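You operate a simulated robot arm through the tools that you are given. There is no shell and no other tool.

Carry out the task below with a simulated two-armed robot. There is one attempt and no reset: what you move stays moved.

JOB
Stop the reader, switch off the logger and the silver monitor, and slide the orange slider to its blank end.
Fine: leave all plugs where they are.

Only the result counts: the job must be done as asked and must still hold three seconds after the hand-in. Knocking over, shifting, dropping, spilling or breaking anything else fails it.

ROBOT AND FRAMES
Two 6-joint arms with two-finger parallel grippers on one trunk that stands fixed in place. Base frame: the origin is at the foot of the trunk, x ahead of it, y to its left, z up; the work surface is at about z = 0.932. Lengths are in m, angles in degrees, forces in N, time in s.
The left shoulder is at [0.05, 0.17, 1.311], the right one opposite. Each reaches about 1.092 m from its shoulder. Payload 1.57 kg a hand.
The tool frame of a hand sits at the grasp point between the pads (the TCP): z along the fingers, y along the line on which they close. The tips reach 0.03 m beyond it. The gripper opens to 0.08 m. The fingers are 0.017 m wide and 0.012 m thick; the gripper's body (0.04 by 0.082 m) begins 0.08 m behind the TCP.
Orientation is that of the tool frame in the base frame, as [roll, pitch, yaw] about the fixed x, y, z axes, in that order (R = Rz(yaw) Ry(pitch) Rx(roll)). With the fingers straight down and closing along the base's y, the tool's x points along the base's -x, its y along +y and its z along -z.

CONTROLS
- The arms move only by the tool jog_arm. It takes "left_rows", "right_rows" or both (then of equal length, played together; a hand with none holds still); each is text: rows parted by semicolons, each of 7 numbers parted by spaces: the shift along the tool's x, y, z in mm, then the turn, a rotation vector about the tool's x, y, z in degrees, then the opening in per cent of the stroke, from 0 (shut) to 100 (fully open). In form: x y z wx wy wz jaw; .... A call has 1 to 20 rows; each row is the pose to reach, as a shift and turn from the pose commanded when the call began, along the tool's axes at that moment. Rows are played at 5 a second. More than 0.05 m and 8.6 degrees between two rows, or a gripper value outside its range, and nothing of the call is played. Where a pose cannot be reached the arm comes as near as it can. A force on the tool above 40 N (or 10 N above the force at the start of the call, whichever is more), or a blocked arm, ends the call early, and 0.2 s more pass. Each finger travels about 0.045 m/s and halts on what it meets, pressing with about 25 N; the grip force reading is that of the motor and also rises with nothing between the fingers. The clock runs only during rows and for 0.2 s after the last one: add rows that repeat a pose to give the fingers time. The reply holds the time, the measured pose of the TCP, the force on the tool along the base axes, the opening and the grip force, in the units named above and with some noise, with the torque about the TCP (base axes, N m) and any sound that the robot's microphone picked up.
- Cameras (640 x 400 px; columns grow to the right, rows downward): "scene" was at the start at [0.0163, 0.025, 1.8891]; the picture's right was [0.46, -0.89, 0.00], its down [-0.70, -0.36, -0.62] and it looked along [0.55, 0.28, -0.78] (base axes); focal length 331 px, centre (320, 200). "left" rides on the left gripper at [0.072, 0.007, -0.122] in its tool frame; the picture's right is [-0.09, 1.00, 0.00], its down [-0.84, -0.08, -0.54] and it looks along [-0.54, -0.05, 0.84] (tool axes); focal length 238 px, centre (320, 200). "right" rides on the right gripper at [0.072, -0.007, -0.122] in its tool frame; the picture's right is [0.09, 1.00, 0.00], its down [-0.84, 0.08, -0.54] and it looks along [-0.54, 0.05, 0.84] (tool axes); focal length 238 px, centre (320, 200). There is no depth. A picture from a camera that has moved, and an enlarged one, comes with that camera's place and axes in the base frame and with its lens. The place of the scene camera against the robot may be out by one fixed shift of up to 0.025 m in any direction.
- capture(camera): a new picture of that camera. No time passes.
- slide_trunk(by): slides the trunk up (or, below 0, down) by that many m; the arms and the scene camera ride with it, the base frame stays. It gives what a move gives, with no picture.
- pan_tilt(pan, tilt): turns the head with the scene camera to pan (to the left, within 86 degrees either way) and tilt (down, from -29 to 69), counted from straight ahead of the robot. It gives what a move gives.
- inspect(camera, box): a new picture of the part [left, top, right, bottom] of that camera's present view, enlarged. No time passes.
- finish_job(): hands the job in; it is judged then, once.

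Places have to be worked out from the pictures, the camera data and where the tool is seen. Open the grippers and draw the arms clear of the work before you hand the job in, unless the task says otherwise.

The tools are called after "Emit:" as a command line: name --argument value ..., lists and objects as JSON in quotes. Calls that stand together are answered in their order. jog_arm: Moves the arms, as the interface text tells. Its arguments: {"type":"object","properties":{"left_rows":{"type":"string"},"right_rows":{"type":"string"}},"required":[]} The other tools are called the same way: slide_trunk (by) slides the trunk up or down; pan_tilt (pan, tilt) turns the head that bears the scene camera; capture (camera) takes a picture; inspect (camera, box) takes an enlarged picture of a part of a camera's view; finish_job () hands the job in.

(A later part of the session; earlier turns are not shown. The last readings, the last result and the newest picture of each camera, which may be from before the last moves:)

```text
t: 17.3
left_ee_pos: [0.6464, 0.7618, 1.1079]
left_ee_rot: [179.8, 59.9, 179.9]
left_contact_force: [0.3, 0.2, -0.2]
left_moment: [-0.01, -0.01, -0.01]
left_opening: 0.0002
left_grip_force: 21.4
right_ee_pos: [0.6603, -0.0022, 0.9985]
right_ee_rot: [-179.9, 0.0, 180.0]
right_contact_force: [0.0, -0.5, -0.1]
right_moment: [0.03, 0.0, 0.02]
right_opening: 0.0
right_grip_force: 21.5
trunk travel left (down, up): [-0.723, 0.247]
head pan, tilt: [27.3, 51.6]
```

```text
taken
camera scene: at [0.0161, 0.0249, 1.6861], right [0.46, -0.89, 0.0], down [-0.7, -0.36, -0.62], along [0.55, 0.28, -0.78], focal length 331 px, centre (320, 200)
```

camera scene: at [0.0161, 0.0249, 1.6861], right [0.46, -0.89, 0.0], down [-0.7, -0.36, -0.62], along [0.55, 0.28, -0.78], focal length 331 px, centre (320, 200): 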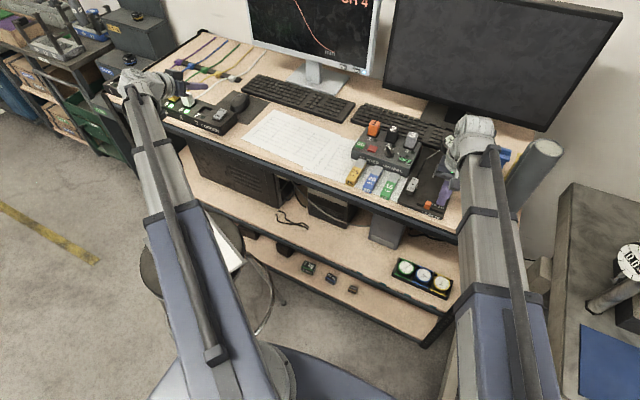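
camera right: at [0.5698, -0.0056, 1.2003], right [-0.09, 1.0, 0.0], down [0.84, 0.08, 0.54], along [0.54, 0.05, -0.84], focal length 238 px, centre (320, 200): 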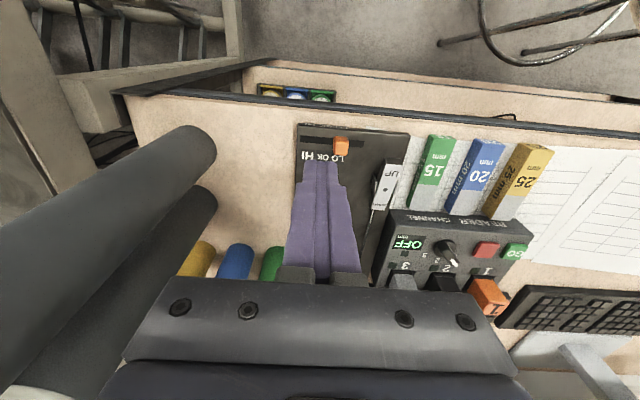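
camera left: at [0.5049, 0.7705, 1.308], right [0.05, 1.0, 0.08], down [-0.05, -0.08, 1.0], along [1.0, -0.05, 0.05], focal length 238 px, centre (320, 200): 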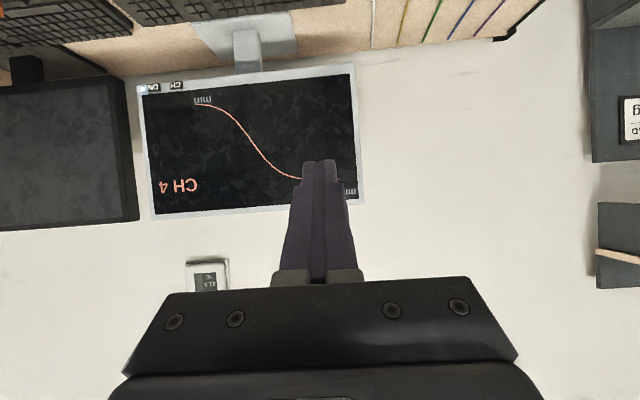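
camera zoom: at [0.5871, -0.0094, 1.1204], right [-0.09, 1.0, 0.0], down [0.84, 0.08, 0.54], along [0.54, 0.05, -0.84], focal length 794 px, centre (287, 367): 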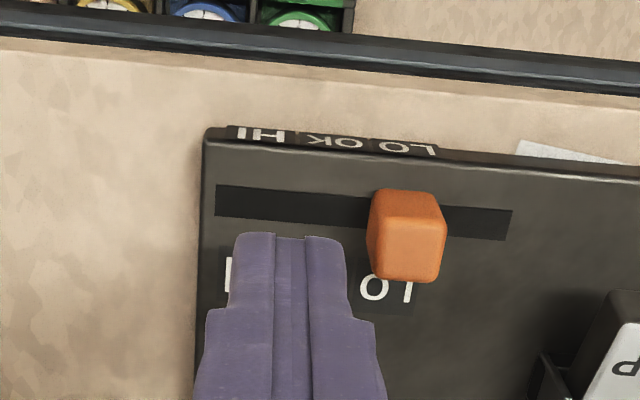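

The finger is about 6 mm to the HI side of the knob and aligned in x. I lower 2 cm in two steps so the tips reach about 7 mm above the plate.

Emit:
slide_trunk --by -0.014

Emit:
slide_trunk --by -0.006

Emit:
inspect --camera "right" --box '[240, 90, 420, 210]'

```text
t: 17.9
left_ee_pos: [0.6465, 0.7618, 1.0923]
left_ee_rot: [179.8, 59.9, 179.8]
left_contact_force: [-0.4, -0.3, -0.2]
left_moment: [-0.01, -0.01, 0.02]
left_opening: 0.0002
left_grip_force: 21.1
right_ee_pos: [0.6614, -0.0016, 0.984]
right_ee_rot: [-179.9, 0.1, 180.0]
right_contact_force: [-0.4, -0.1, 1.0]
right_moment: [-0.01, -0.02, 0.0]
right_opening: 0.0
right_grip_force: 21.0
trunk travel left (down, up): [-0.709, 0.261]
head pan, tilt: [27.3, 51.6]
```

```text
t: 18.5
left_ee_pos: [0.6459, 0.7626, 1.0868]
left_ee_rot: [179.7, 59.9, 179.9]
left_contact_force: [-0.4, 0.3, -0.8]
left_moment: [-0.01, 0.04, 0.03]
left_opening: 0.0
left_grip_force: 21.4
right_ee_pos: [0.6603, -0.0021, 0.9789]
right_ee_rot: [-180.0, 0.0, 180.0]
right_contact_force: [-0.1, -0.2, -0.4]
right_moment: [-0.01, -0.04, -0.01]
right_opening: 0.0
right_grip_force: 21.8
trunk travel left (down, up): [-0.703, 0.267]
head pan, tilt: [27.3, 51.6]
```

```text
3.33 times, centred on (330, 150) of right
camera zoom: at [0.5872, -0.0094, 1.1003], right [-0.09, 1.0, 0.0], down [0.84, 0.08, 0.54], along [0.54, 0.05, -0.84], focal length 794 px, centre (287, 367)
```

zoom: 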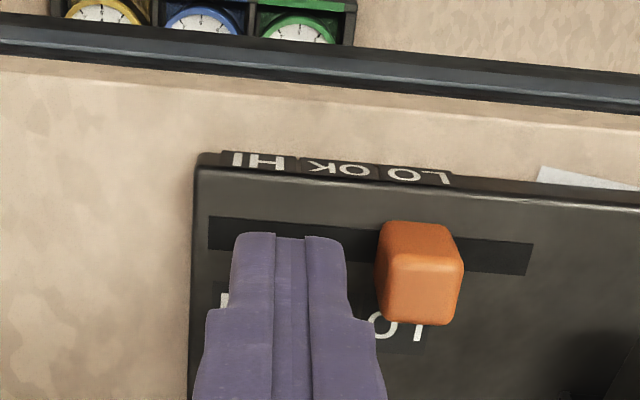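

The tips are at z ≈ 0.949, beside the knob, with no contact. I push toward +y in small rows, up to 22 mm first.

Emit:
jog_arm --right_rows "0 4 0 0 0 0 0; 0 8 0 0 0 0 0; 0 11 0 0 0 0 0; 0 14 0 0 0 0 0; 0 17 0 0 0 0 0; 0 20 0 0 0 0 0; 0 22 0 0 0 0 0; 0 22 0 0 0 0 0"

Emit:
inspect --camera "right" --box '[240, 90, 420, 210]'

```text
t: 20.3
left_ee_pos: [0.6459, 0.7619, 1.0882]
left_ee_rot: [179.8, 59.8, 180.0]
left_contact_force: [0.0, -0.4, -0.7]
left_moment: [-0.02, 0.0, -0.02]
left_opening: 0.0
left_grip_force: 21.3
right_ee_pos: [0.6599, 0.0188, 0.9766]
right_ee_rot: [-180.0, -0.1, 180.0]
right_contact_force: [0.0, 0.3, -0.3]
right_moment: [0.0, -0.01, 0.01]
right_opening: 0.0
right_grip_force: 21.6
trunk travel left (down, up): [-0.703, 0.267]
head pan, tilt: [27.3, 51.6]
```

```text
3.33 times, centred on (330, 150) of right
camera zoom: at [0.5865, 0.0124, 1.1003], right [-0.09, 1.0, 0.0], down [0.84, 0.08, 0.54], along [0.54, 0.05, -0.84], focal length 794 px, centre (287, 367)
```

zoom: 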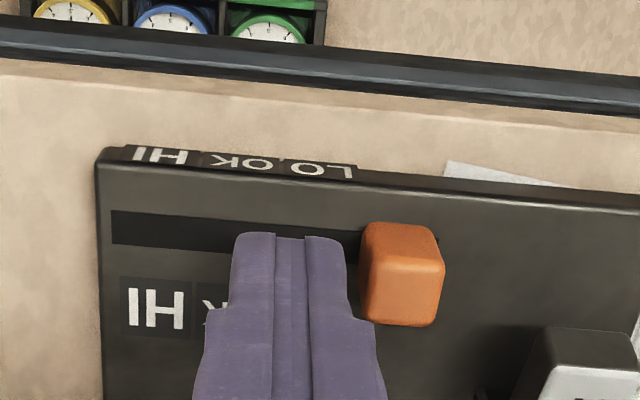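

The knob has moved about 18 mm into the blank section. I push a few mm more to confirm it sits at its stop.

Emit:
jog_arm --right_rows "0 1 0 0 0 0 0; 0 2 0 0 0 0 0; 0 3 0 0 0 0 0; 0 4 0 0 0 0 0; 0 5 0 0 0 0 0"

Emit:
inspect --camera "right" --box '[240, 90, 420, 210]'

```text
t: 21.5
left_ee_pos: [0.646, 0.7621, 1.087]
left_ee_rot: [179.8, 59.9, 179.8]
left_contact_force: [-0.1, -0.1, -0.4]
left_moment: [-0.02, 0.06, 0.0]
left_opening: 0.0
left_grip_force: 21.0
right_ee_pos: [0.6604, 0.0249, 0.9775]
right_ee_rot: [180.0, 0.0, 180.0]
right_contact_force: [-0.6, -0.1, 1.0]
right_moment: [-0.01, 0.0, -0.01]
right_opening: 0.0
right_grip_force: 21.0
trunk travel left (down, up): [-0.703, 0.267]
head pan, tilt: [27.3, 51.6]
```

```text
3.33 times, centred on (330, 150) of right
camera zoom: at [0.5868, 0.018, 1.1003], right [-0.09, 1.0, 0.0], down [0.84, 0.08, 0.54], along [0.54, 0.05, -0.84], focal length 794 px, centre (287, 367)
```

zoom: 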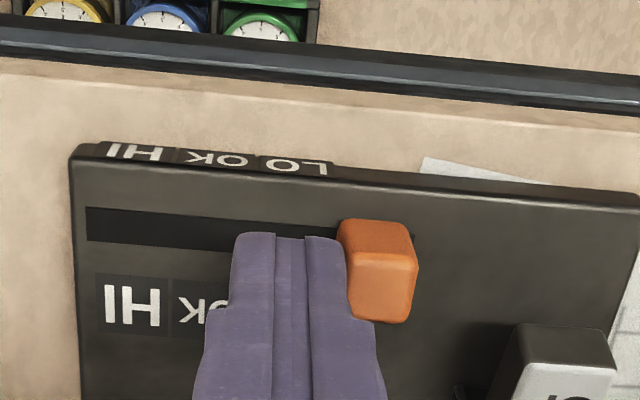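

The finger is just reaching the knob again; no force yet. I push a bit more to find the end stop.

Emit:
jog_arm --right_rows "0 1 0 0 0 0 0; 0 2 0 0 0 0 0; 0 3 0 0 0 0 0; 0 4 0 0 0 0 0; 0 4 0 0 0 0 0"

Emit:
inspect --camera "right" --box '[240, 90, 420, 210]'

```text
t: 22.7
left_ee_pos: [0.6474, 0.7601, 1.0883]
left_ee_rot: [179.7, 59.9, 179.7]
left_contact_force: [0.8, -0.8, -0.4]
left_moment: [0.03, -0.04, 0.01]
left_opening: 0.0001
left_grip_force: 20.9
right_ee_pos: [0.6606, 0.0258, 0.9785]
right_ee_rot: [-179.9, 0.0, 179.9]
right_contact_force: [0.3, -17.9, -1.1]
right_moment: [-0.46, 0.02, -0.01]
right_opening: 0.0001
right_grip_force: 21.1
trunk travel left (down, up): [-0.703, 0.267]
head pan, tilt: [27.3, 51.6]
```

```text
3.33 times, centred on (330, 150) of right
camera zoom: at [0.5866, 0.0191, 1.1003], right [-0.09, 1.0, 0.0], down [0.84, 0.08, 0.54], along [0.54, 0.05, -0.84], focal length 794 px, centre (287, 367)
```

zoom: 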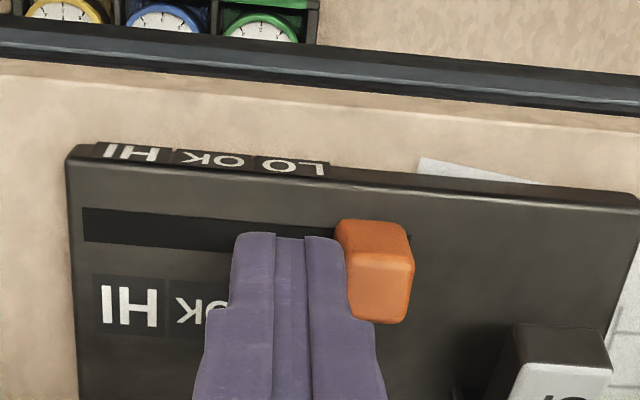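

The −18 N reaction shows the knob is at its end stop. I back the finger off 15 mm and lift the trunk.

Emit:
jog_arm --right_rows "0 -5 0 0 0 0 0; 0 -10 0 0 0 0 0; 0 -16 0 0 0 0 0"

Emit:
slide_trunk --by 0.06

Emit:
inspect --camera "right" --box '[240, 90, 420, 210]'

Emit:
capture --camera "scene"

```text
t: 23.5
left_ee_pos: [0.6466, 0.7612, 1.0863]
left_ee_rot: [179.8, 59.9, 179.8]
left_contact_force: [-0.1, 0.4, -0.3]
left_moment: [0.0, -0.02, 0.0]
left_opening: 0.0002
left_grip_force: 20.4
right_ee_pos: [0.6601, 0.0152, 0.9787]
right_ee_rot: [179.9, -0.1, -179.9]
right_contact_force: [-0.1, -0.2, -0.8]
right_moment: [0.03, -0.01, 0.03]
right_opening: 0.0001
right_grip_force: 20.9
trunk travel left (down, up): [-0.703, 0.267]
head pan, tilt: [27.3, 51.6]
```

```text
t: 24.5
left_ee_pos: [0.6468, 0.7626, 1.1476]
left_ee_rot: [179.9, 59.9, 179.9]
left_contact_force: [0.4, -0.1, 0.3]
left_moment: [-0.01, 0.01, -0.01]
left_opening: 0.0001
left_grip_force: 21.3
right_ee_pos: [0.6602, 0.0123, 1.037]
right_ee_rot: [180.0, 0.0, -180.0]
right_contact_force: [0.6, -0.1, 0.1]
right_moment: [0.01, -0.01, -0.02]
right_opening: 0.0001
right_grip_force: 21.4
trunk travel left (down, up): [-0.763, 0.207]
head pan, tilt: [27.3, 51.6]
```

```text
3.33 times, centred on (330, 150) of right
camera zoom: at [0.587, 0.0053, 1.1602], right [-0.09, 1.0, 0.0], down [0.84, 0.08, 0.54], along [0.54, 0.05, -0.84], focal length 794 px, centre (287, 367)
```

zoom: 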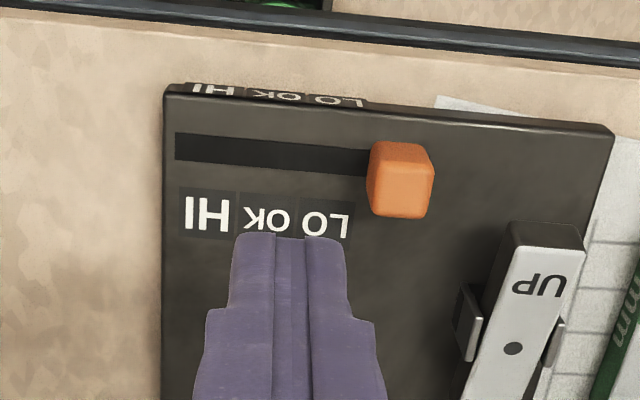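

```text
taken
camera scene: at [0.0165, 0.0252, 1.726], right [0.46, -0.89, 0.0], down [-0.7, -0.36, -0.62], along [0.55, 0.28, -0.78], focal length 331 px, centre (320, 200)
```

scene: 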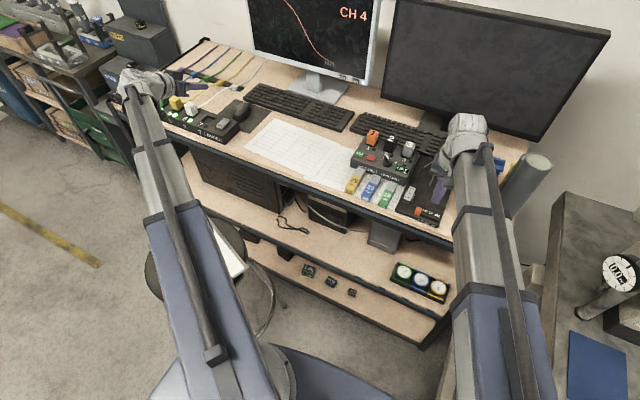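

The slider is at the blank end. Next I retract the right hand off the desk edge to about (0.52, 0.0) and return the left tool to straight down for the logger rocker.

Emit:
jog_arm --left_rows "0 0 0 0 8 0 0; 0 0 0 0 16 0 0; 0 0 0 0 24 0 0; 0 0 0 0 32 0 0; 0 0 0 0 40 0 0; 0 0 0 0 48 0 0; 0 0 0 0 56 0 0; 0 0 0 0 60 0 0; 0 0 0 0 60 0 0" --right_rows "18 0 0 0 0 0 0; 36 0 0 0 0 0 0; 54 0 0 0 0 0 0; 72 0 0 0 0 0 0; 90 0 0 0 0 0 0; 108 0 0 0 0 0 0; 126 0 0 0 0 0 0; 140 0 0 0 0 0 0; 140 0 0 0 0 0 0"

Emit:
capture --camera "left"

Emit:
capture --camera "scene"

```text
t: 26.5
left_ee_pos: [0.6481, 0.7626, 1.0374]
left_ee_rot: [180.0, -0.1, -179.9]
left_contact_force: [0.2, 0.6, -0.3]
left_moment: [-0.02, -0.02, 0.01]
left_opening: 0.0
left_grip_force: 21.4
left hand out of reach, approached as far as the arm can: row 1, 2, 3, 4, 5, 6, 7, 8, 9
right_ee_pos: [0.5195, 0.0112, 1.0377]
right_ee_rot: [-180.0, 0.0, 179.9]
right_contact_force: [0.0, -0.5, 0.0]
right_moment: [-0.02, 0.0, 0.0]
right_opening: 0.0
right_grip_force: 21.4
trunk travel left (down, up): [-0.763, 0.207]
head pan, tilt: [27.3, 51.6]
```

```text
taken
camera left: at [0.5753, 0.7716, 1.159], right [0.09, 1.0, 0.0], down [0.84, -0.08, 0.54], along [0.54, -0.05, -0.84], focal length 238 px, centre (320, 200)
```

left: 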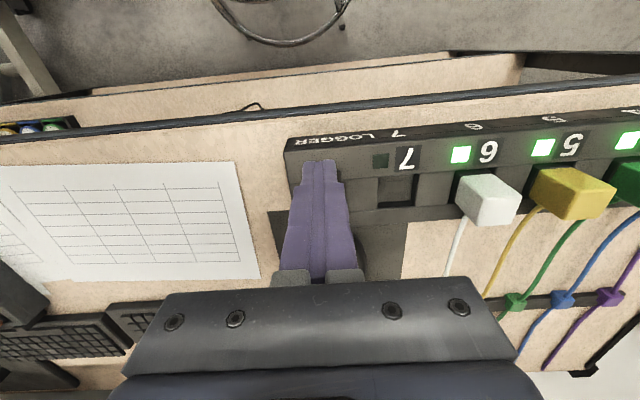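

```text
taken
camera scene: at [0.0164, 0.025, 1.7261], right [0.46, -0.89, 0.0], down [-0.7, -0.36, -0.62], along [0.55, 0.28, -0.78], focal length 331 px, centre (320, 200)
```

scene: 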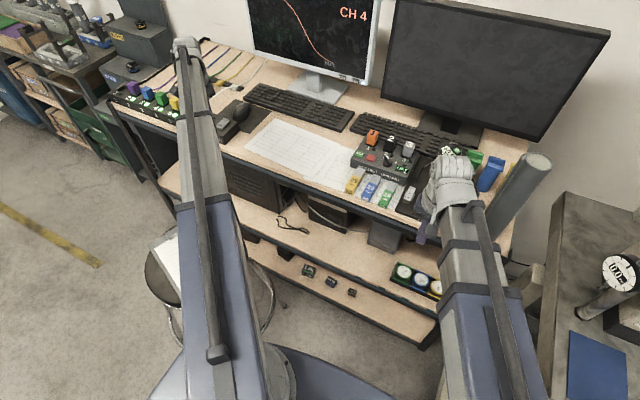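

The shut fingers now hide the rocker. I move the left hand forward to x ≈ 0.718 so the rocker shows ahead of the tips.

Emit:
jog_arm --left_rows "-35 0 0 0 0 0 0; -72 2 0 0 0 0 0; -72 2 0 0 0 0 0"

Emit:
capture --camera "left"

Emit:
inspect --camera "left" --box '[240, 80, 400, 190]'

```text
t: 27.3
left_ee_pos: [0.7028, 0.7496, 1.0373]
left_ee_rot: [179.9, -0.1, 180.0]
left_contact_force: [-0.3, 1.0, 0.7]
left_moment: [-0.04, -0.02, 0.0]
left_opening: 0.0
left_grip_force: 21.1
left hand out of reach, approached as far as the arm can: row 2, 3
right_ee_pos: [0.5206, 0.0126, 1.0376]
right_ee_rot: [-180.0, 0.0, 180.0]
right_contact_force: [0.5, 0.4, 0.8]
right_moment: [0.01, 0.02, 0.0]
right_opening: 0.0003
right_grip_force: 20.9
trunk travel left (down, up): [-0.763, 0.207]
head pan, tilt: [27.3, 51.6]
```

```text
taken
camera left: at [0.6294, 0.7574, 1.1586], right [0.09, 1.0, 0.0], down [0.84, -0.08, 0.54], along [0.54, -0.05, -0.84], focal length 238 px, centre (320, 200)
```

left: 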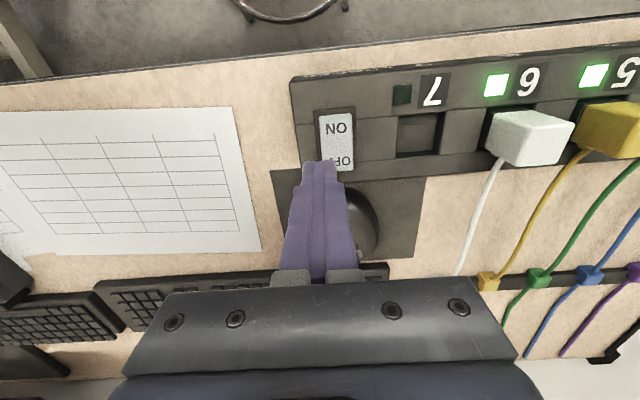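

```text
3.64 times, centred on (320, 135) of left
camera zoom: at [0.6294, 0.7574, 1.1586], right [0.09, 1.0, 0.0], down [0.84, -0.08, 0.54], along [0.54, -0.05, -0.84], focal length 867 px, centre (320, 436)
```

zoom: 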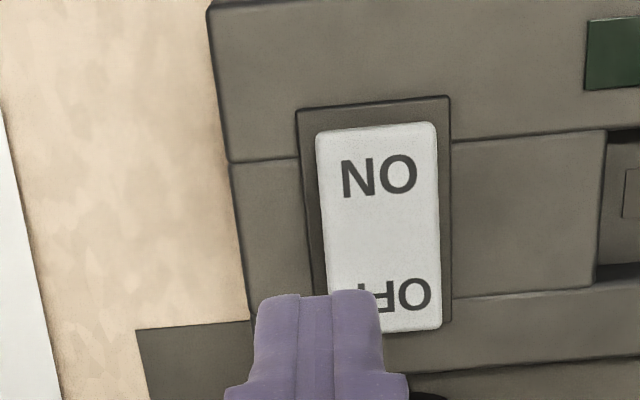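

The left arm is at its reach limit with the tool vertical (wrist radius 0.873), so I need a slight forward tilt to reach the OFF end at about (0.715, 0.7645). I tilt by 10° with no shift and see where it lands.

Emit:
jog_arm --left_rows "0 0 0 0 -5 0 0; 0 0 0 0 -10 0 0; 0 0 0 0 -10 0 0; 0 0 0 0 -10 0 0"

Emit:
inspect --camera "left" --box '[240, 80, 400, 190]'

```text
t: 28.3
left_ee_pos: [0.7011, 0.7487, 1.0424]
left_ee_rot: [180.0, 9.9, 180.0]
left_contact_force: [0.1, 0.2, 0.2]
left_moment: [-0.02, -0.02, -0.01]
left_opening: 0.0002
left_grip_force: 21.3
left hand out of reach, approached as far as the arm can: row 2, 3
right_ee_pos: [0.5209, 0.0118, 1.0376]
right_ee_rot: [179.9, 0.0, -180.0]
right_contact_force: [0.4, -1.0, -0.1]
right_moment: [0.03, 0.0, 0.0]
right_opening: 0.0
right_grip_force: 21.6
trunk travel left (down, up): [-0.763, 0.207]
head pan, tilt: [27.3, 51.6]
```

```text
3.64 times, centred on (320, 135) of left
camera zoom: at [0.6086, 0.7564, 1.1479], right [0.09, 1.0, 0.02], down [0.73, -0.08, 0.68], along [0.68, -0.05, -0.74], focal length 867 px, centre (320, 436)
```

zoom: 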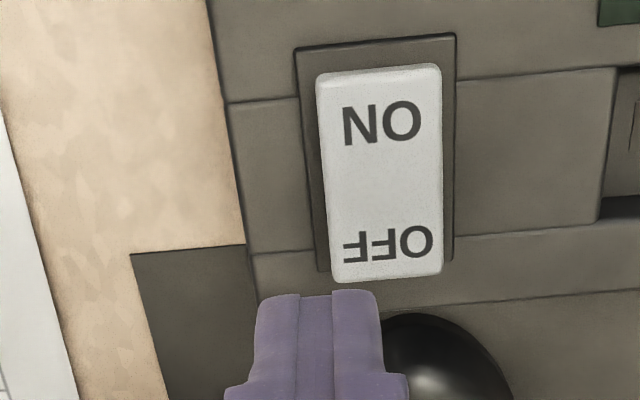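

The commanded pose resets to the reached one. OFF end of the rocker is near x = 0.714–0.723, y ≈ 0.7655, z ≈ 0.97. I shift the left hand so the tip comes over (0.719, 0.7655).

Emit:
jog_arm --left_rows "-6 8 1 0 0 0 0; -12.5 16.8 2.2 0 0 0 0; -12.5 16.8 2.2 0 0 0 0; -12.5 16.8 2.2 0 0 0 0"

Emit:
inspect --camera "left" --box '[240, 80, 400, 190]'

```text
t: 29.3
left_ee_pos: [0.7142, 0.7651, 1.0412]
left_ee_rot: [179.9, 9.9, -180.0]
left_contact_force: [-0.3, 0.5, 0.5]
left_moment: [0.01, 0.01, -0.01]
left_opening: 0.0
left_grip_force: 21.2
left hand out of reach, approached as far as the arm can: row 2, 3, 4
right_ee_pos: [0.5208, 0.0122, 1.0375]
right_ee_rot: [-179.9, 0.0, 179.9]
right_contact_force: [0.4, 0.2, 0.8]
right_moment: [-0.01, 0.01, -0.02]
right_opening: 0.0
right_grip_force: 21.4
trunk travel left (down, up): [-0.763, 0.207]
head pan, tilt: [27.3, 51.6]
```

```text
3.64 times, centred on (320, 135) of left
camera zoom: at [0.6213, 0.7722, 1.1478], right [0.09, 1.0, 0.02], down [0.73, -0.08, 0.68], along [0.68, -0.05, -0.74], focal length 867 px, centre (320, 436)
```

zoom: 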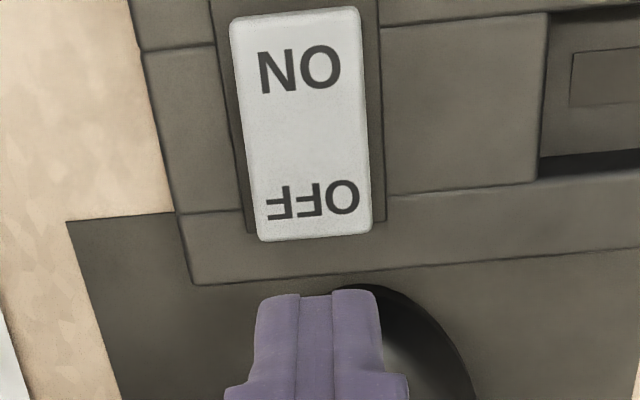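

Aligned: tip over (0.719, 0.765), the OFF legend at (0.714, 0.765). I lower the trunk 3 cm and look.

Emit:
slide_trunk --by -0.03

Emit:
inspect --camera "left" --box '[240, 80, 400, 190]'

```text
t: 30.0
left_ee_pos: [0.7137, 0.7639, 1.0119]
left_ee_rot: [180.0, 9.9, -180.0]
left_contact_force: [0.3, -0.2, -0.7]
left_moment: [0.01, 0.01, 0.0]
left_opening: 0.0
left_grip_force: 21.6
right_ee_pos: [0.5203, 0.0122, 1.008]
right_ee_rot: [-180.0, 0.0, 180.0]
right_contact_force: [-0.1, 0.3, 0.2]
right_moment: [-0.02, -0.03, 0.02]
right_opening: 0.0001
right_grip_force: 21.0
trunk travel left (down, up): [-0.733, 0.237]
head pan, tilt: [27.3, 51.6]
```

```text
3.64 times, centred on (320, 135) of left
camera zoom: at [0.6212, 0.772, 1.118], right [0.09, 1.0, 0.02], down [0.73, -0.08, 0.68], along [0.68, -0.05, -0.74], focal length 867 px, centre (320, 436)
```

zoom: 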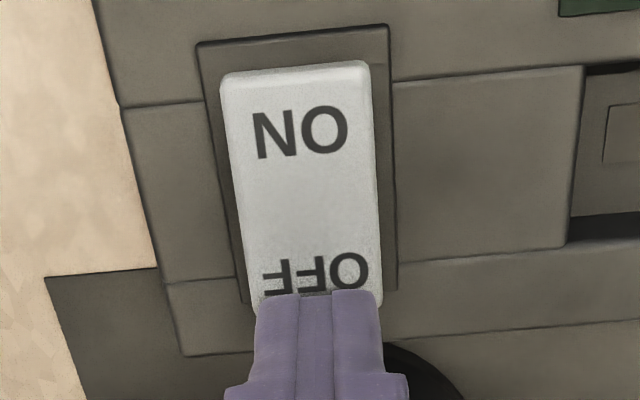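

The tip is lined up on the OFF end. I go down in small steps, watching force and sound.

Emit:
slide_trunk --by -0.006

Emit:
slide_trunk --by -0.003

Emit:
inspect --camera "left" --box '[240, 80, 400, 190]'

```text
t: 30.6
left_ee_pos: [0.7146, 0.7646, 1.0052]
left_ee_rot: [179.9, 9.8, -179.9]
left_contact_force: [0.2, 0.1, 0.6]
left_moment: [0.01, -0.01, -0.02]
left_opening: 0.0001
left_grip_force: 21.1
right_ee_pos: [0.5206, 0.0121, 1.002]
right_ee_rot: [179.9, 0.0, -180.0]
right_contact_force: [0.1, -0.1, 0.1]
right_moment: [0.0, 0.02, -0.02]
right_opening: 0.0001
right_grip_force: 21.6
trunk travel left (down, up): [-0.727, 0.243]
head pan, tilt: [27.3, 51.6]
```

```text
t: 31.1
left_ee_pos: [0.7126, 0.7635, 1.003]
left_ee_rot: [179.8, 10.1, 180.0]
left_contact_force: [3.7, 4.3, 16.6]
left_moment: [0.09, -0.07, -0.15]
left_opening: 0.0
left_grip_force: 21.4
right_ee_pos: [0.52, 0.0113, 0.9993]
right_ee_rot: [180.0, 0.0, 180.0]
right_contact_force: [0.3, -0.4, -0.3]
right_moment: [0.03, 0.01, 0.0]
right_opening: 0.0
right_grip_force: 21.5
trunk travel left (down, up): [-0.724, 0.246]
head pan, tilt: [27.3, 51.6]
```

```text
3.64 times, centred on (320, 135) of left
camera zoom: at [0.6209, 0.7718, 1.1102], right [0.09, 1.0, 0.02], down [0.73, -0.08, 0.68], along [0.68, -0.05, -0.73], focal length 867 px, centre (320, 436)
```

zoom: 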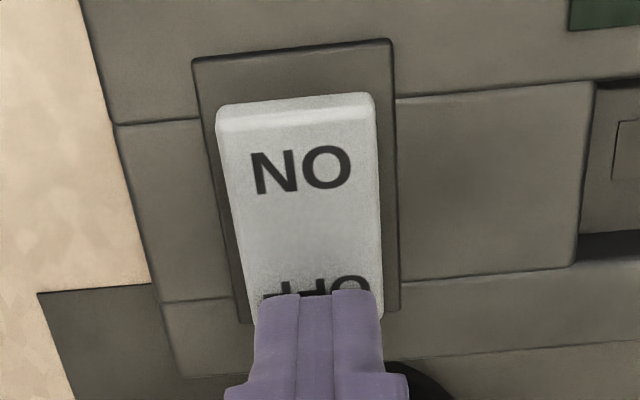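

Contact force of about 17 N, and the ON end appears to be rising, but no click yet. I go 2 mm further.

Emit:
slide_trunk --by -0.002

Emit:
inspect --camera "left" --box '[240, 80, 400, 190]'

```text
t: 31.6
left_ee_pos: [0.7144, 0.7641, 1.0033]
left_ee_rot: [179.6, 10.3, 179.9]
left_contact_force: [-1.8, 0.7, 26.5]
left_moment: [-0.04, 0.08, -0.09]
left_opening: 0.0003
left_grip_force: 20.8
right_ee_pos: [0.5179, 0.0099, 0.9983]
right_ee_rot: [179.9, 0.2, 179.9]
right_contact_force: [-0.5, 0.6, -0.1]
right_moment: [-0.04, 0.01, -0.02]
right_opening: 0.0
right_grip_force: 21.4
trunk travel left (down, up): [-0.722, 0.248]
head pan, tilt: [27.3, 51.6]
stopped: the force on the tool passed its limit at 40 N (the readings are from after the stop); the commanded pose is now the measured one
```

```text
3.64 times, centred on (320, 135) of left
camera zoom: at [0.6203, 0.7714, 1.1098], right [0.09, 1.0, 0.02], down [0.73, -0.08, 0.68], along [0.68, -0.05, -0.73], focal length 867 px, centre (320, 436)
```

zoom: 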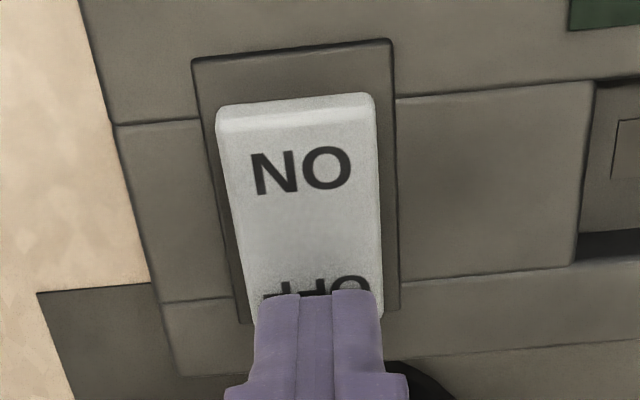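

The force limit stopped it; the rocker may be fully tipped. I lift 2.5 cm and look at the rocker and lamps.

Emit:
slide_trunk --by 0.03

Emit:
capture --camera "left"

Emit:
inspect --camera "left" --box '[240, 80, 400, 190]'

```text
t: 32.4
left_ee_pos: [0.7159, 0.7657, 1.0308]
left_ee_rot: [179.7, 10.1, -180.0]
left_contact_force: [0.6, -0.3, 0.2]
left_moment: [0.01, -0.02, -0.03]
left_opening: 0.0
left_grip_force: 21.4
right_ee_pos: [0.5195, 0.0123, 1.0276]
right_ee_rot: [-180.0, 0.0, 180.0]
right_contact_force: [-0.5, -0.4, -0.2]
right_moment: [0.02, 0.01, -0.02]
right_opening: 0.0
right_grip_force: 21.2
trunk travel left (down, up): [-0.752, 0.218]
head pan, tilt: [27.3, 51.6]
```

```text
taken
camera left: at [0.6226, 0.7736, 1.1367], right [0.09, 1.0, 0.02], down [0.73, -0.08, 0.68], along [0.68, -0.05, -0.73], focal length 238 px, centre (320, 200)
```

left: 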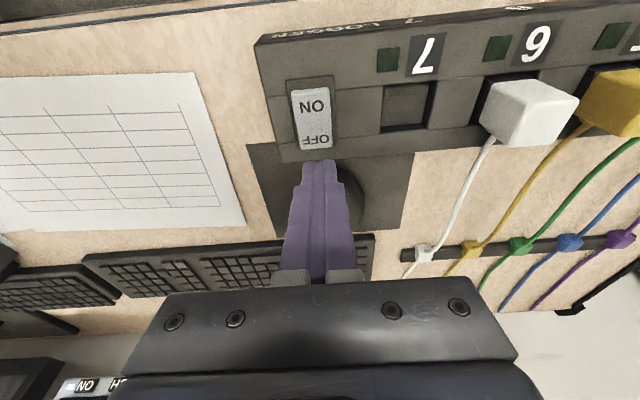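

```text
3.64 times, centred on (320, 135) of left
camera zoom: at [0.6226, 0.7736, 1.1367], right [0.09, 1.0, 0.02], down [0.73, -0.08, 0.68], along [0.68, -0.05, -0.73], focal length 867 px, centre (320, 436)
```

zoom: 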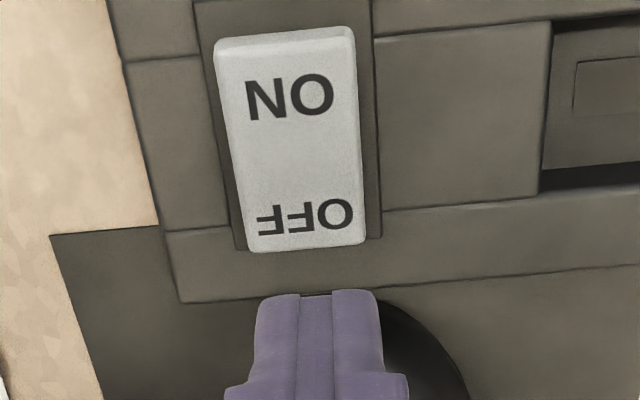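

The logger's lamps are dark and the rocker is tipped to OFF. Now the monitor: I tilt the left tool forward to 60° again, then move it toward the ON button at a safe distance.

Emit:
jog_arm --left_rows "0 0 0 0 -8 0 0; 0 0 0 0 -16 0 0; 0 0 0 0 -24 0 0; 0 0 0 0 -32 0 0; 0 0 0 0 -40 0 0; 0 0 0 0 -48 0 0; 0 0 0 0 -50 0 0; 0 0 0 0 -50 0 0"

Emit:
capture --camera "scene"

Emit:
capture --camera "left"

```text
t: 34.2
left_ee_pos: [0.7144, 0.7655, 1.1376]
left_ee_rot: [179.4, 60.1, 179.5]
left_contact_force: [0.1, -0.2, 0.7]
left_moment: [-0.02, -0.02, -0.02]
left_opening: 0.0
left_grip_force: 21.2
left hand out of reach, approached as far as the arm can: row 1, 2, 3, 4, 5, 6, 7, 8
right_ee_pos: [0.5205, 0.0118, 1.027]
right_ee_rot: [-179.9, 0.1, -180.0]
right_contact_force: [-0.1, -0.1, -0.7]
right_moment: [-0.01, -0.03, 0.02]
right_opening: 0.0001
right_grip_force: 21.2
trunk travel left (down, up): [-0.752, 0.218]
head pan, tilt: [27.3, 51.6]
```

```text
taken
camera scene: at [0.0162, 0.0251, 1.7155], right [0.46, -0.89, 0.0], down [-0.7, -0.36, -0.62], along [0.55, 0.28, -0.78], focal length 331 px, centre (320, 200)
```

scene: 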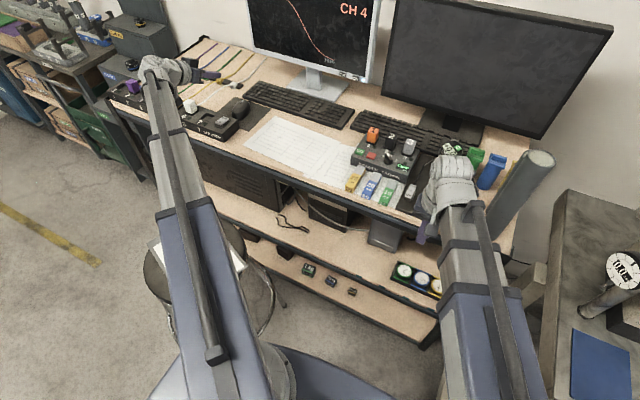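

```text
taken
camera left: at [0.5718, 0.7731, 1.135], right [0.05, 1.0, 0.08], down [-0.05, -0.08, 1.0], along [1.0, -0.05, 0.05], focal length 238 px, centre (320, 200)
```

left: 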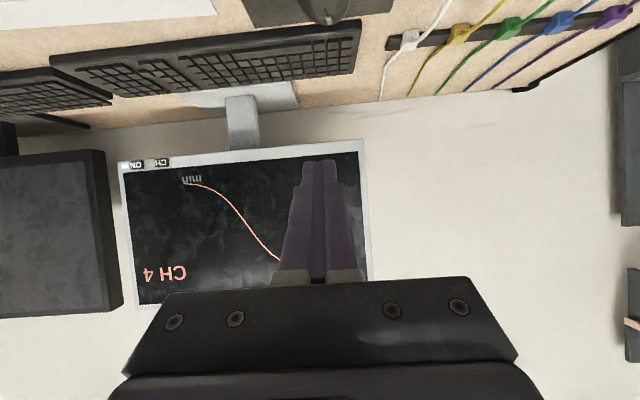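

All clear ahead. I translate the left hand to about (0.89, 0.404), still roughly 9 cm short of the monitor face.

Emit:
jog_arm --left_rows "-9 -36 15.6 0 0 0 0; -18 -72 31.2 0 0 0 0; -27 -108 46.8 0 0 0 0; -36 -144 62.3 0 0 0 0; -45 -180 77.9 0 0 0 0; -54 -216 93.5 0 0 0 0; -63 -252 109 0 0 0 0; -72 -288 124.7 0 0 0 0; -81 -324 140 0 0 0 0; -88 -361 152 0 0 0 0; -88 -361 152 0 0 0 0"

Emit:
capture --camera "left"

Emit:
capture --camera "scene"

```text
t: 36.6
left_ee_pos: [0.8877, 0.4052, 1.1378]
left_ee_rot: [179.5, 60.1, 179.6]
left_contact_force: [0.2, -0.1, 0.1]
left_moment: [0.01, 0.0, 0.02]
left_opening: 0.0
left_grip_force: 21.1
right_ee_pos: [0.5206, 0.0118, 1.0271]
right_ee_rot: [180.0, 0.0, 179.9]
right_contact_force: [-0.2, 1.2, -0.4]
right_moment: [0.02, 0.03, 0.03]
right_opening: 0.0
right_grip_force: 21.3
trunk travel left (down, up): [-0.752, 0.218]
head pan, tilt: [27.3, 51.6]
```

```text
taken
camera left: at [0.7456, 0.4131, 1.135], right [0.05, 1.0, 0.08], down [-0.05, -0.08, 1.0], along [1.0, -0.05, 0.05], focal length 238 px, centre (320, 200)
```

left: 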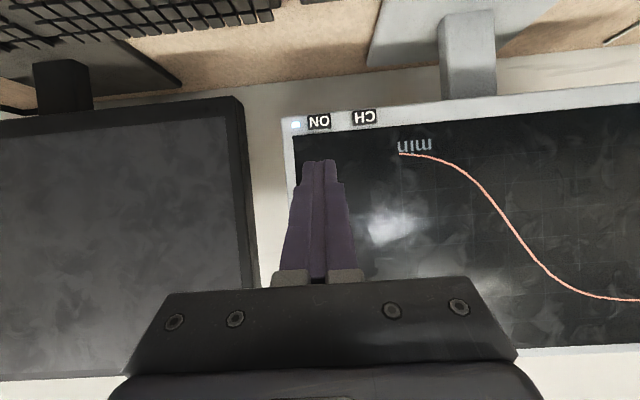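

```text
taken
camera scene: at [0.0162, 0.0254, 1.7155], right [0.46, -0.89, 0.0], down [-0.7, -0.36, -0.62], along [0.55, 0.28, -0.78], focal length 331 px, centre (320, 200)
```

scene: 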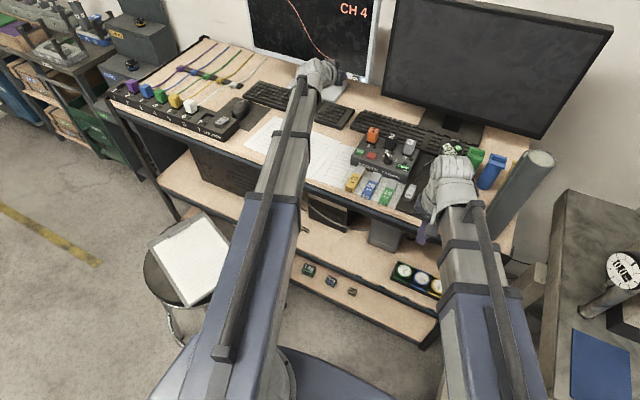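

The left camera faces the buttons head-on. I zoom in to place the ON button precisely.

Emit:
inspect --camera "left" --box '[270, 90, 410, 180]'

```text
4.44 times, centred on (340, 135) of left
camera zoom: at [0.7456, 0.4131, 1.135], right [0.05, 1.0, 0.08], down [-0.05, -0.08, 1.0], along [1.0, -0.05, 0.05], focal length 1059 px, centre (231, 489)
```

zoom: 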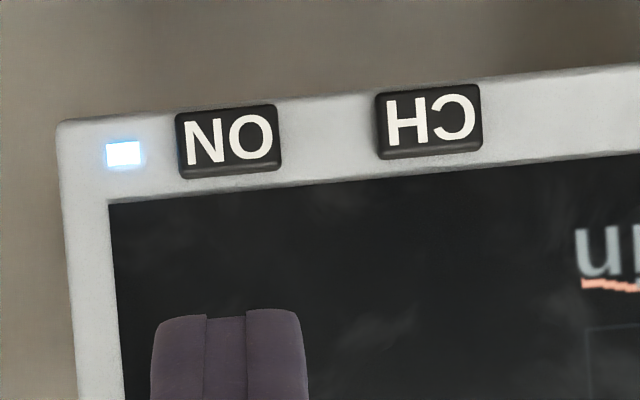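

The ON button centre is at about (1.01, 0.406, 1.061), 25 × 15 mm; its face is about 9 cm beyond the tip. I lower the trunk by 6.9 cm so the tip's leading edge is level with it.

Emit:
slide_trunk --by -0.069

Emit:
capture --camera "left"

Emit:
inspect --camera "left" --box '[260, 120, 400, 210]'

Emit:
capture --camera "scene"

```text
t: 37.6
left_ee_pos: [0.8876, 0.4059, 1.0689]
left_ee_rot: [179.5, 60.1, 179.4]
left_contact_force: [-0.6, 0.0, 0.3]
left_moment: [0.01, 0.01, 0.05]
left_opening: 0.0
left_grip_force: 21.4
right_ee_pos: [0.5194, 0.0113, 0.9585]
right_ee_rot: [180.0, 0.0, 180.0]
right_contact_force: [0.4, -0.2, -0.3]
right_moment: [0.0, -0.03, -0.03]
right_opening: 0.0
right_grip_force: 20.8
trunk travel left (down, up): [-0.683, 0.287]
head pan, tilt: [27.3, 51.6]
```

```text
taken
camera left: at [0.7454, 0.4131, 1.0662], right [0.05, 1.0, 0.08], down [-0.05, -0.08, 1.0], along [1.0, -0.05, 0.05], focal length 238 px, centre (320, 200)
```

left: 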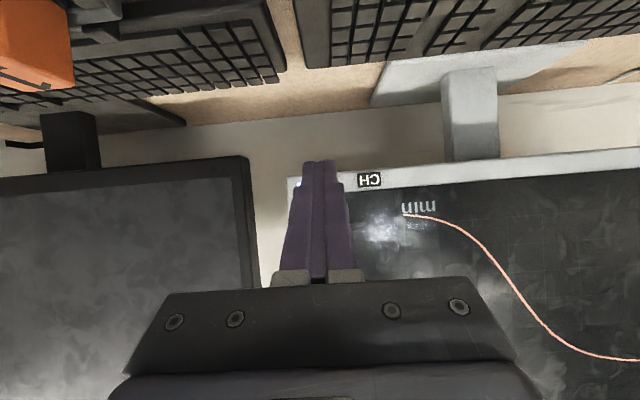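

```text
4.44 times, centred on (330, 165) of left
camera zoom: at [0.7454, 0.4131, 1.0662], right [0.05, 1.0, 0.08], down [-0.05, -0.08, 1.0], along [1.0, -0.05, 0.05], focal length 1059 px, centre (276, 356)
```

zoom: 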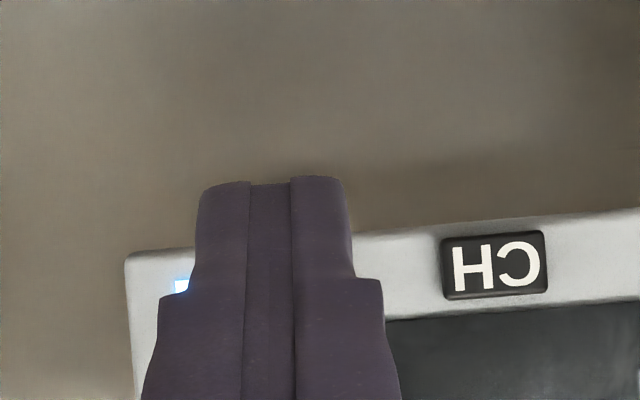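

```text
taken
camera scene: at [0.0161, 0.0249, 1.6466], right [0.46, -0.89, 0.0], down [-0.7, -0.36, -0.62], along [0.55, 0.28, -0.78], focal length 331 px, centre (320, 200)
```

scene: 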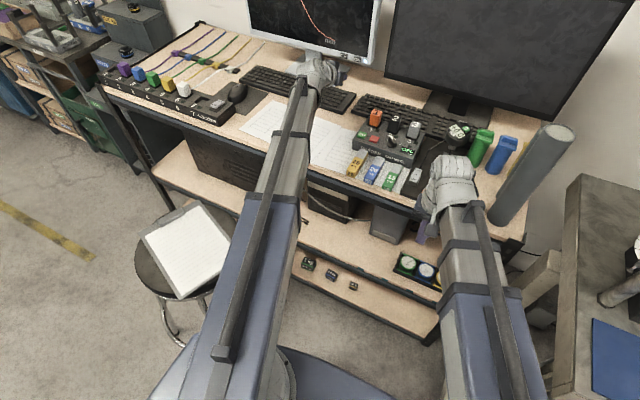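

The tip's edge is level with the button (z ≈ 1.061) and centred in y. I advance 75 mm along +x, leaving about 15 mm.

Emit:
jog_arm --left_rows "-10 0 17.3 0 0 0 0; -20 0 34.6 0 0 0 0; -30 0 52 0 0 0 0; -37.5 0 65 0 0 0 0; -37.5 0 65 0 0 0 0"

Emit:
inspect --camera "left" --box '[250, 100, 410, 210]'

Emit:
inspect --camera "scene" --box '[290, 20, 390, 100]'

Emit:
capture --camera "right"

```text
t: 38.8
left_ee_pos: [0.9637, 0.4062, 1.0681]
left_ee_rot: [179.4, 60.0, 179.5]
left_contact_force: [0.7, -0.8, -0.1]
left_moment: [0.03, 0.02, -0.02]
left_opening: 0.0
left_grip_force: 21.1
right_ee_pos: [0.5207, 0.0125, 0.9572]
right_ee_rot: [-180.0, 0.0, -179.9]
right_contact_force: [0.5, 1.0, 0.4]
right_moment: [-0.01, -0.03, 0.01]
right_opening: 0.0002
right_grip_force: 21.6
trunk travel left (down, up): [-0.683, 0.287]
head pan, tilt: [27.3, 51.6]
```

```text
3.64 times, centred on (330, 155) of left
camera zoom: at [0.8211, 0.4136, 1.066], right [0.05, 1.0, 0.08], down [-0.05, -0.08, 1.0], along [1.0, -0.05, 0.05], focal length 867 px, centre (284, 364)
```

zoom: 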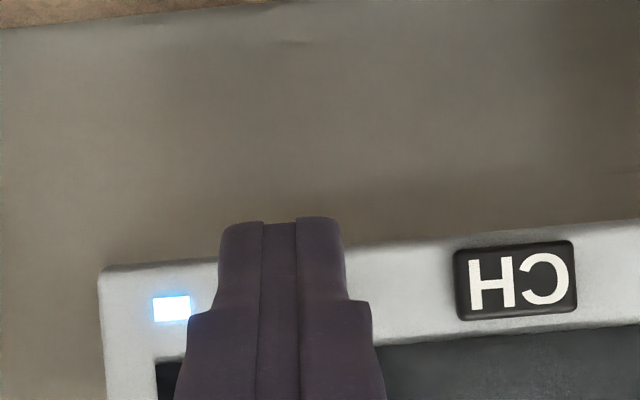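

```text
5.00 times, centred on (340, 60) of scene
camera zoom: at [0.0162, 0.025, 1.6465], right [0.46, -0.89, 0.0], down [-0.7, -0.36, -0.62], along [0.55, 0.28, -0.78], focal length 1657 px, centre (220, 900)
```

zoom: 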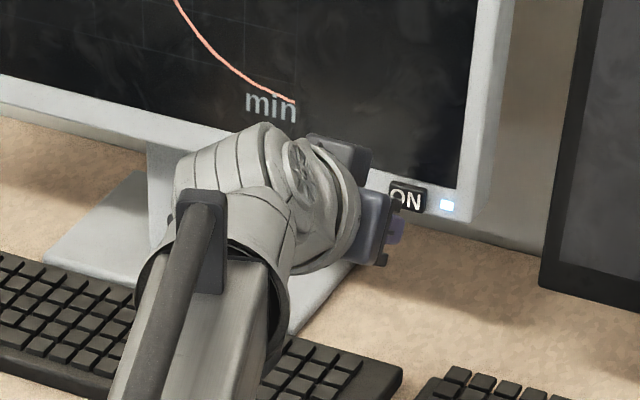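

```text
taken
camera right: at [0.4467, 0.0051, 1.0807], right [-0.09, 1.0, 0.0], down [0.84, 0.08, 0.54], along [0.54, 0.05, -0.84], focal length 238 px, centre (320, 200)
```

right: 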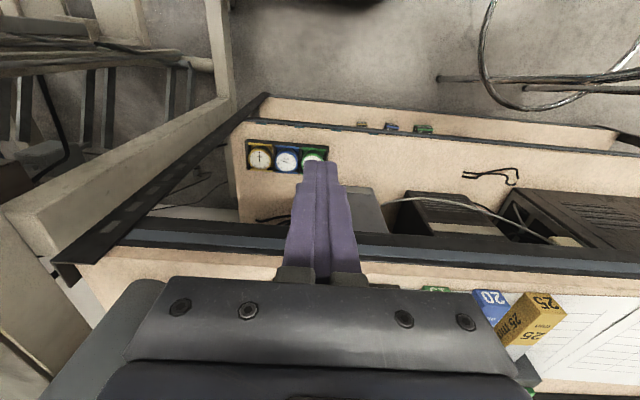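

The gap to the button face is about 17 mm. I advance 13 mm, then feel forward in small steps.

Emit:
jog_arm --left_rows "-3 0 5.2 0 0 0 0; -6.5 0 11.3 0 0 0 0; -6.5 0 11.3 0 0 0 0"

Emit:
inspect --camera "left" --box '[250, 100, 410, 210]'

```text
t: 39.6
left_ee_pos: [0.9762, 0.4055, 1.0684]
left_ee_rot: [179.4, 60.0, 179.5]
left_contact_force: [-0.2, -0.5, 0.0]
left_moment: [-0.01, 0.0, 0.01]
left_opening: 0.0001
left_grip_force: 21.1
right_ee_pos: [0.5184, 0.0121, 0.9585]
right_ee_rot: [-180.0, 0.0, 180.0]
right_contact_force: [-0.4, -0.3, -0.4]
right_moment: [-0.02, -0.03, -0.03]
right_opening: 0.0001
right_grip_force: 21.0
trunk travel left (down, up): [-0.683, 0.287]
head pan, tilt: [27.3, 51.6]
```

```text
3.64 times, centred on (330, 155) of left
camera zoom: at [0.8339, 0.4131, 1.066], right [0.05, 1.0, 0.08], down [-0.05, -0.08, 1.0], along [1.0, -0.05, 0.05], focal length 867 px, centre (284, 364)
```

zoom: 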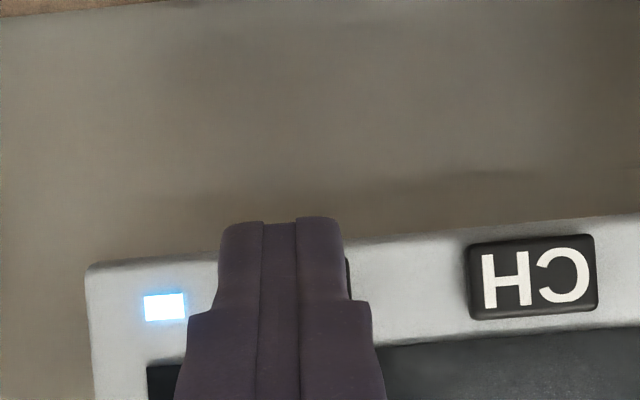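

No contact yet, with about 4 mm left by my estimate. I creep forward 3 mm in 1 mm rows.

Emit:
jog_arm --left_rows "-0.5 0 0.9 0 0 0 0; -1 0 1.7 0 0 0 0; -1.5 0 2.6 0 0 0 0"

Emit:
jog_arm --left_rows "-0.5 0 0.9 0 0 0 0; -1 0 1.7 0 0 0 0"

```text
t: 40.4
left_ee_pos: [0.9794, 0.4055, 1.0675]
left_ee_rot: [179.5, 60.0, 179.5]
left_contact_force: [0.7, -0.3, 0.2]
left_moment: [-0.01, 0.03, 0.02]
left_opening: 0.0
left_grip_force: 21.5
right_ee_pos: [0.5198, 0.0125, 0.9581]
right_ee_rot: [-180.0, 0.1, -180.0]
right_contact_force: [-0.2, -0.2, -0.2]
right_moment: [-0.04, 0.03, 0.01]
right_opening: 0.0001
right_grip_force: 21.3
trunk travel left (down, up): [-0.683, 0.287]
head pan, tilt: [27.3, 51.6]
```

```text
t: 41.0
left_ee_pos: [0.9805, 0.4053, 1.0691]
left_ee_rot: [179.4, 60.1, 179.4]
left_contact_force: [0.2, -0.7, 0.4]
left_moment: [0.0, -0.01, 0.01]
left_opening: 0.0002
left_grip_force: 21.1
right_ee_pos: [0.5208, 0.0123, 0.9582]
right_ee_rot: [-179.9, -0.1, 179.9]
right_contact_force: [0.3, 0.4, 0.0]
right_moment: [-0.01, -0.01, 0.01]
right_opening: 0.0
right_grip_force: 21.1
trunk travel left (down, up): [-0.683, 0.287]
head pan, tilt: [27.3, 51.6]
```

Still no force at edge x ≈ 1.011. I continue in 1 mm rows.

Emit:
jog_arm --left_rows "-0.5 0 0.9 0 0 0 0; -1 0 1.7 0 0 0 0"

Emit:
inspect --camera "left" --box '[250, 100, 410, 210]'

```text
t: 41.6
left_ee_pos: [0.9814, 0.4051, 1.069]
left_ee_rot: [179.6, 60.2, 179.5]
left_contact_force: [0.3, -0.1, 0.5]
left_moment: [-0.04, 0.01, 0.01]
left_opening: 0.0003
left_grip_force: 21.9
right_ee_pos: [0.5213, 0.0125, 0.959]
right_ee_rot: [179.9, 0.0, -179.9]
right_contact_force: [0.4, -0.1, 0.1]
right_moment: [0.02, 0.01, 0.02]
right_opening: 0.0001
right_grip_force: 21.6
trunk travel left (down, up): [-0.683, 0.287]
head pan, tilt: [27.3, 51.6]
```

```text
3.64 times, centred on (330, 155) of left
camera zoom: at [0.8407, 0.4134, 1.066], right [0.05, 1.0, 0.08], down [-0.05, -0.08, 1.0], along [1.0, -0.05, 0.05], focal length 867 px, centre (284, 364)
```

zoom: 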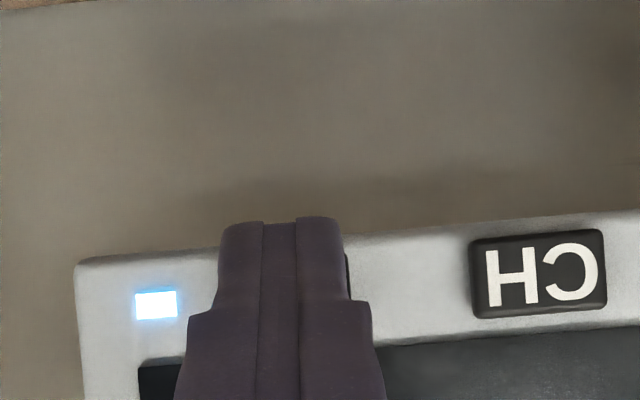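

Just about touching. I keep creeping 2 mm per call, watching force and the LED.

Emit:
jog_arm --left_rows "-0.5 0 0.9 0 0 0 0; -1 0 1.7 0 0 0 0"

Emit:
jog_arm --left_rows "-0.5 0 0.9 0 0 0 0; -1 0 1.7 0 0 0 0"

```text
t: 42.2
left_ee_pos: [0.985, 0.4055, 1.0676]
left_ee_rot: [179.6, 60.0, 179.6]
left_contact_force: [-1.2, 0.7, 0.9]
left_moment: [-0.02, 0.02, 0.03]
left_opening: 0.0002
left_grip_force: 21.4
right_ee_pos: [0.5197, 0.0114, 0.9584]
right_ee_rot: [-180.0, -0.1, 179.9]
right_contact_force: [0.1, 0.5, -0.9]
right_moment: [0.01, 0.02, 0.0]
right_opening: 0.0
right_grip_force: 20.9
trunk travel left (down, up): [-0.683, 0.287]
head pan, tilt: [27.3, 51.6]
heard: click
```

```text
t: 42.8
left_ee_pos: [0.9869, 0.4056, 1.0686]
left_ee_rot: [179.5, 60.0, 179.6]
left_contact_force: [-4.1, 0.6, -0.2]
left_moment: [-0.01, 0.03, 0.02]
left_opening: 0.0
left_grip_force: 21.1
right_ee_pos: [0.5209, 0.0125, 0.9589]
right_ee_rot: [-180.0, 0.0, 180.0]
right_contact_force: [-0.1, -0.4, -0.6]
right_moment: [0.04, -0.01, 0.02]
right_opening: 0.0
right_grip_force: 21.2
trunk travel left (down, up): [-0.683, 0.287]
head pan, tilt: [27.3, 51.6]
```

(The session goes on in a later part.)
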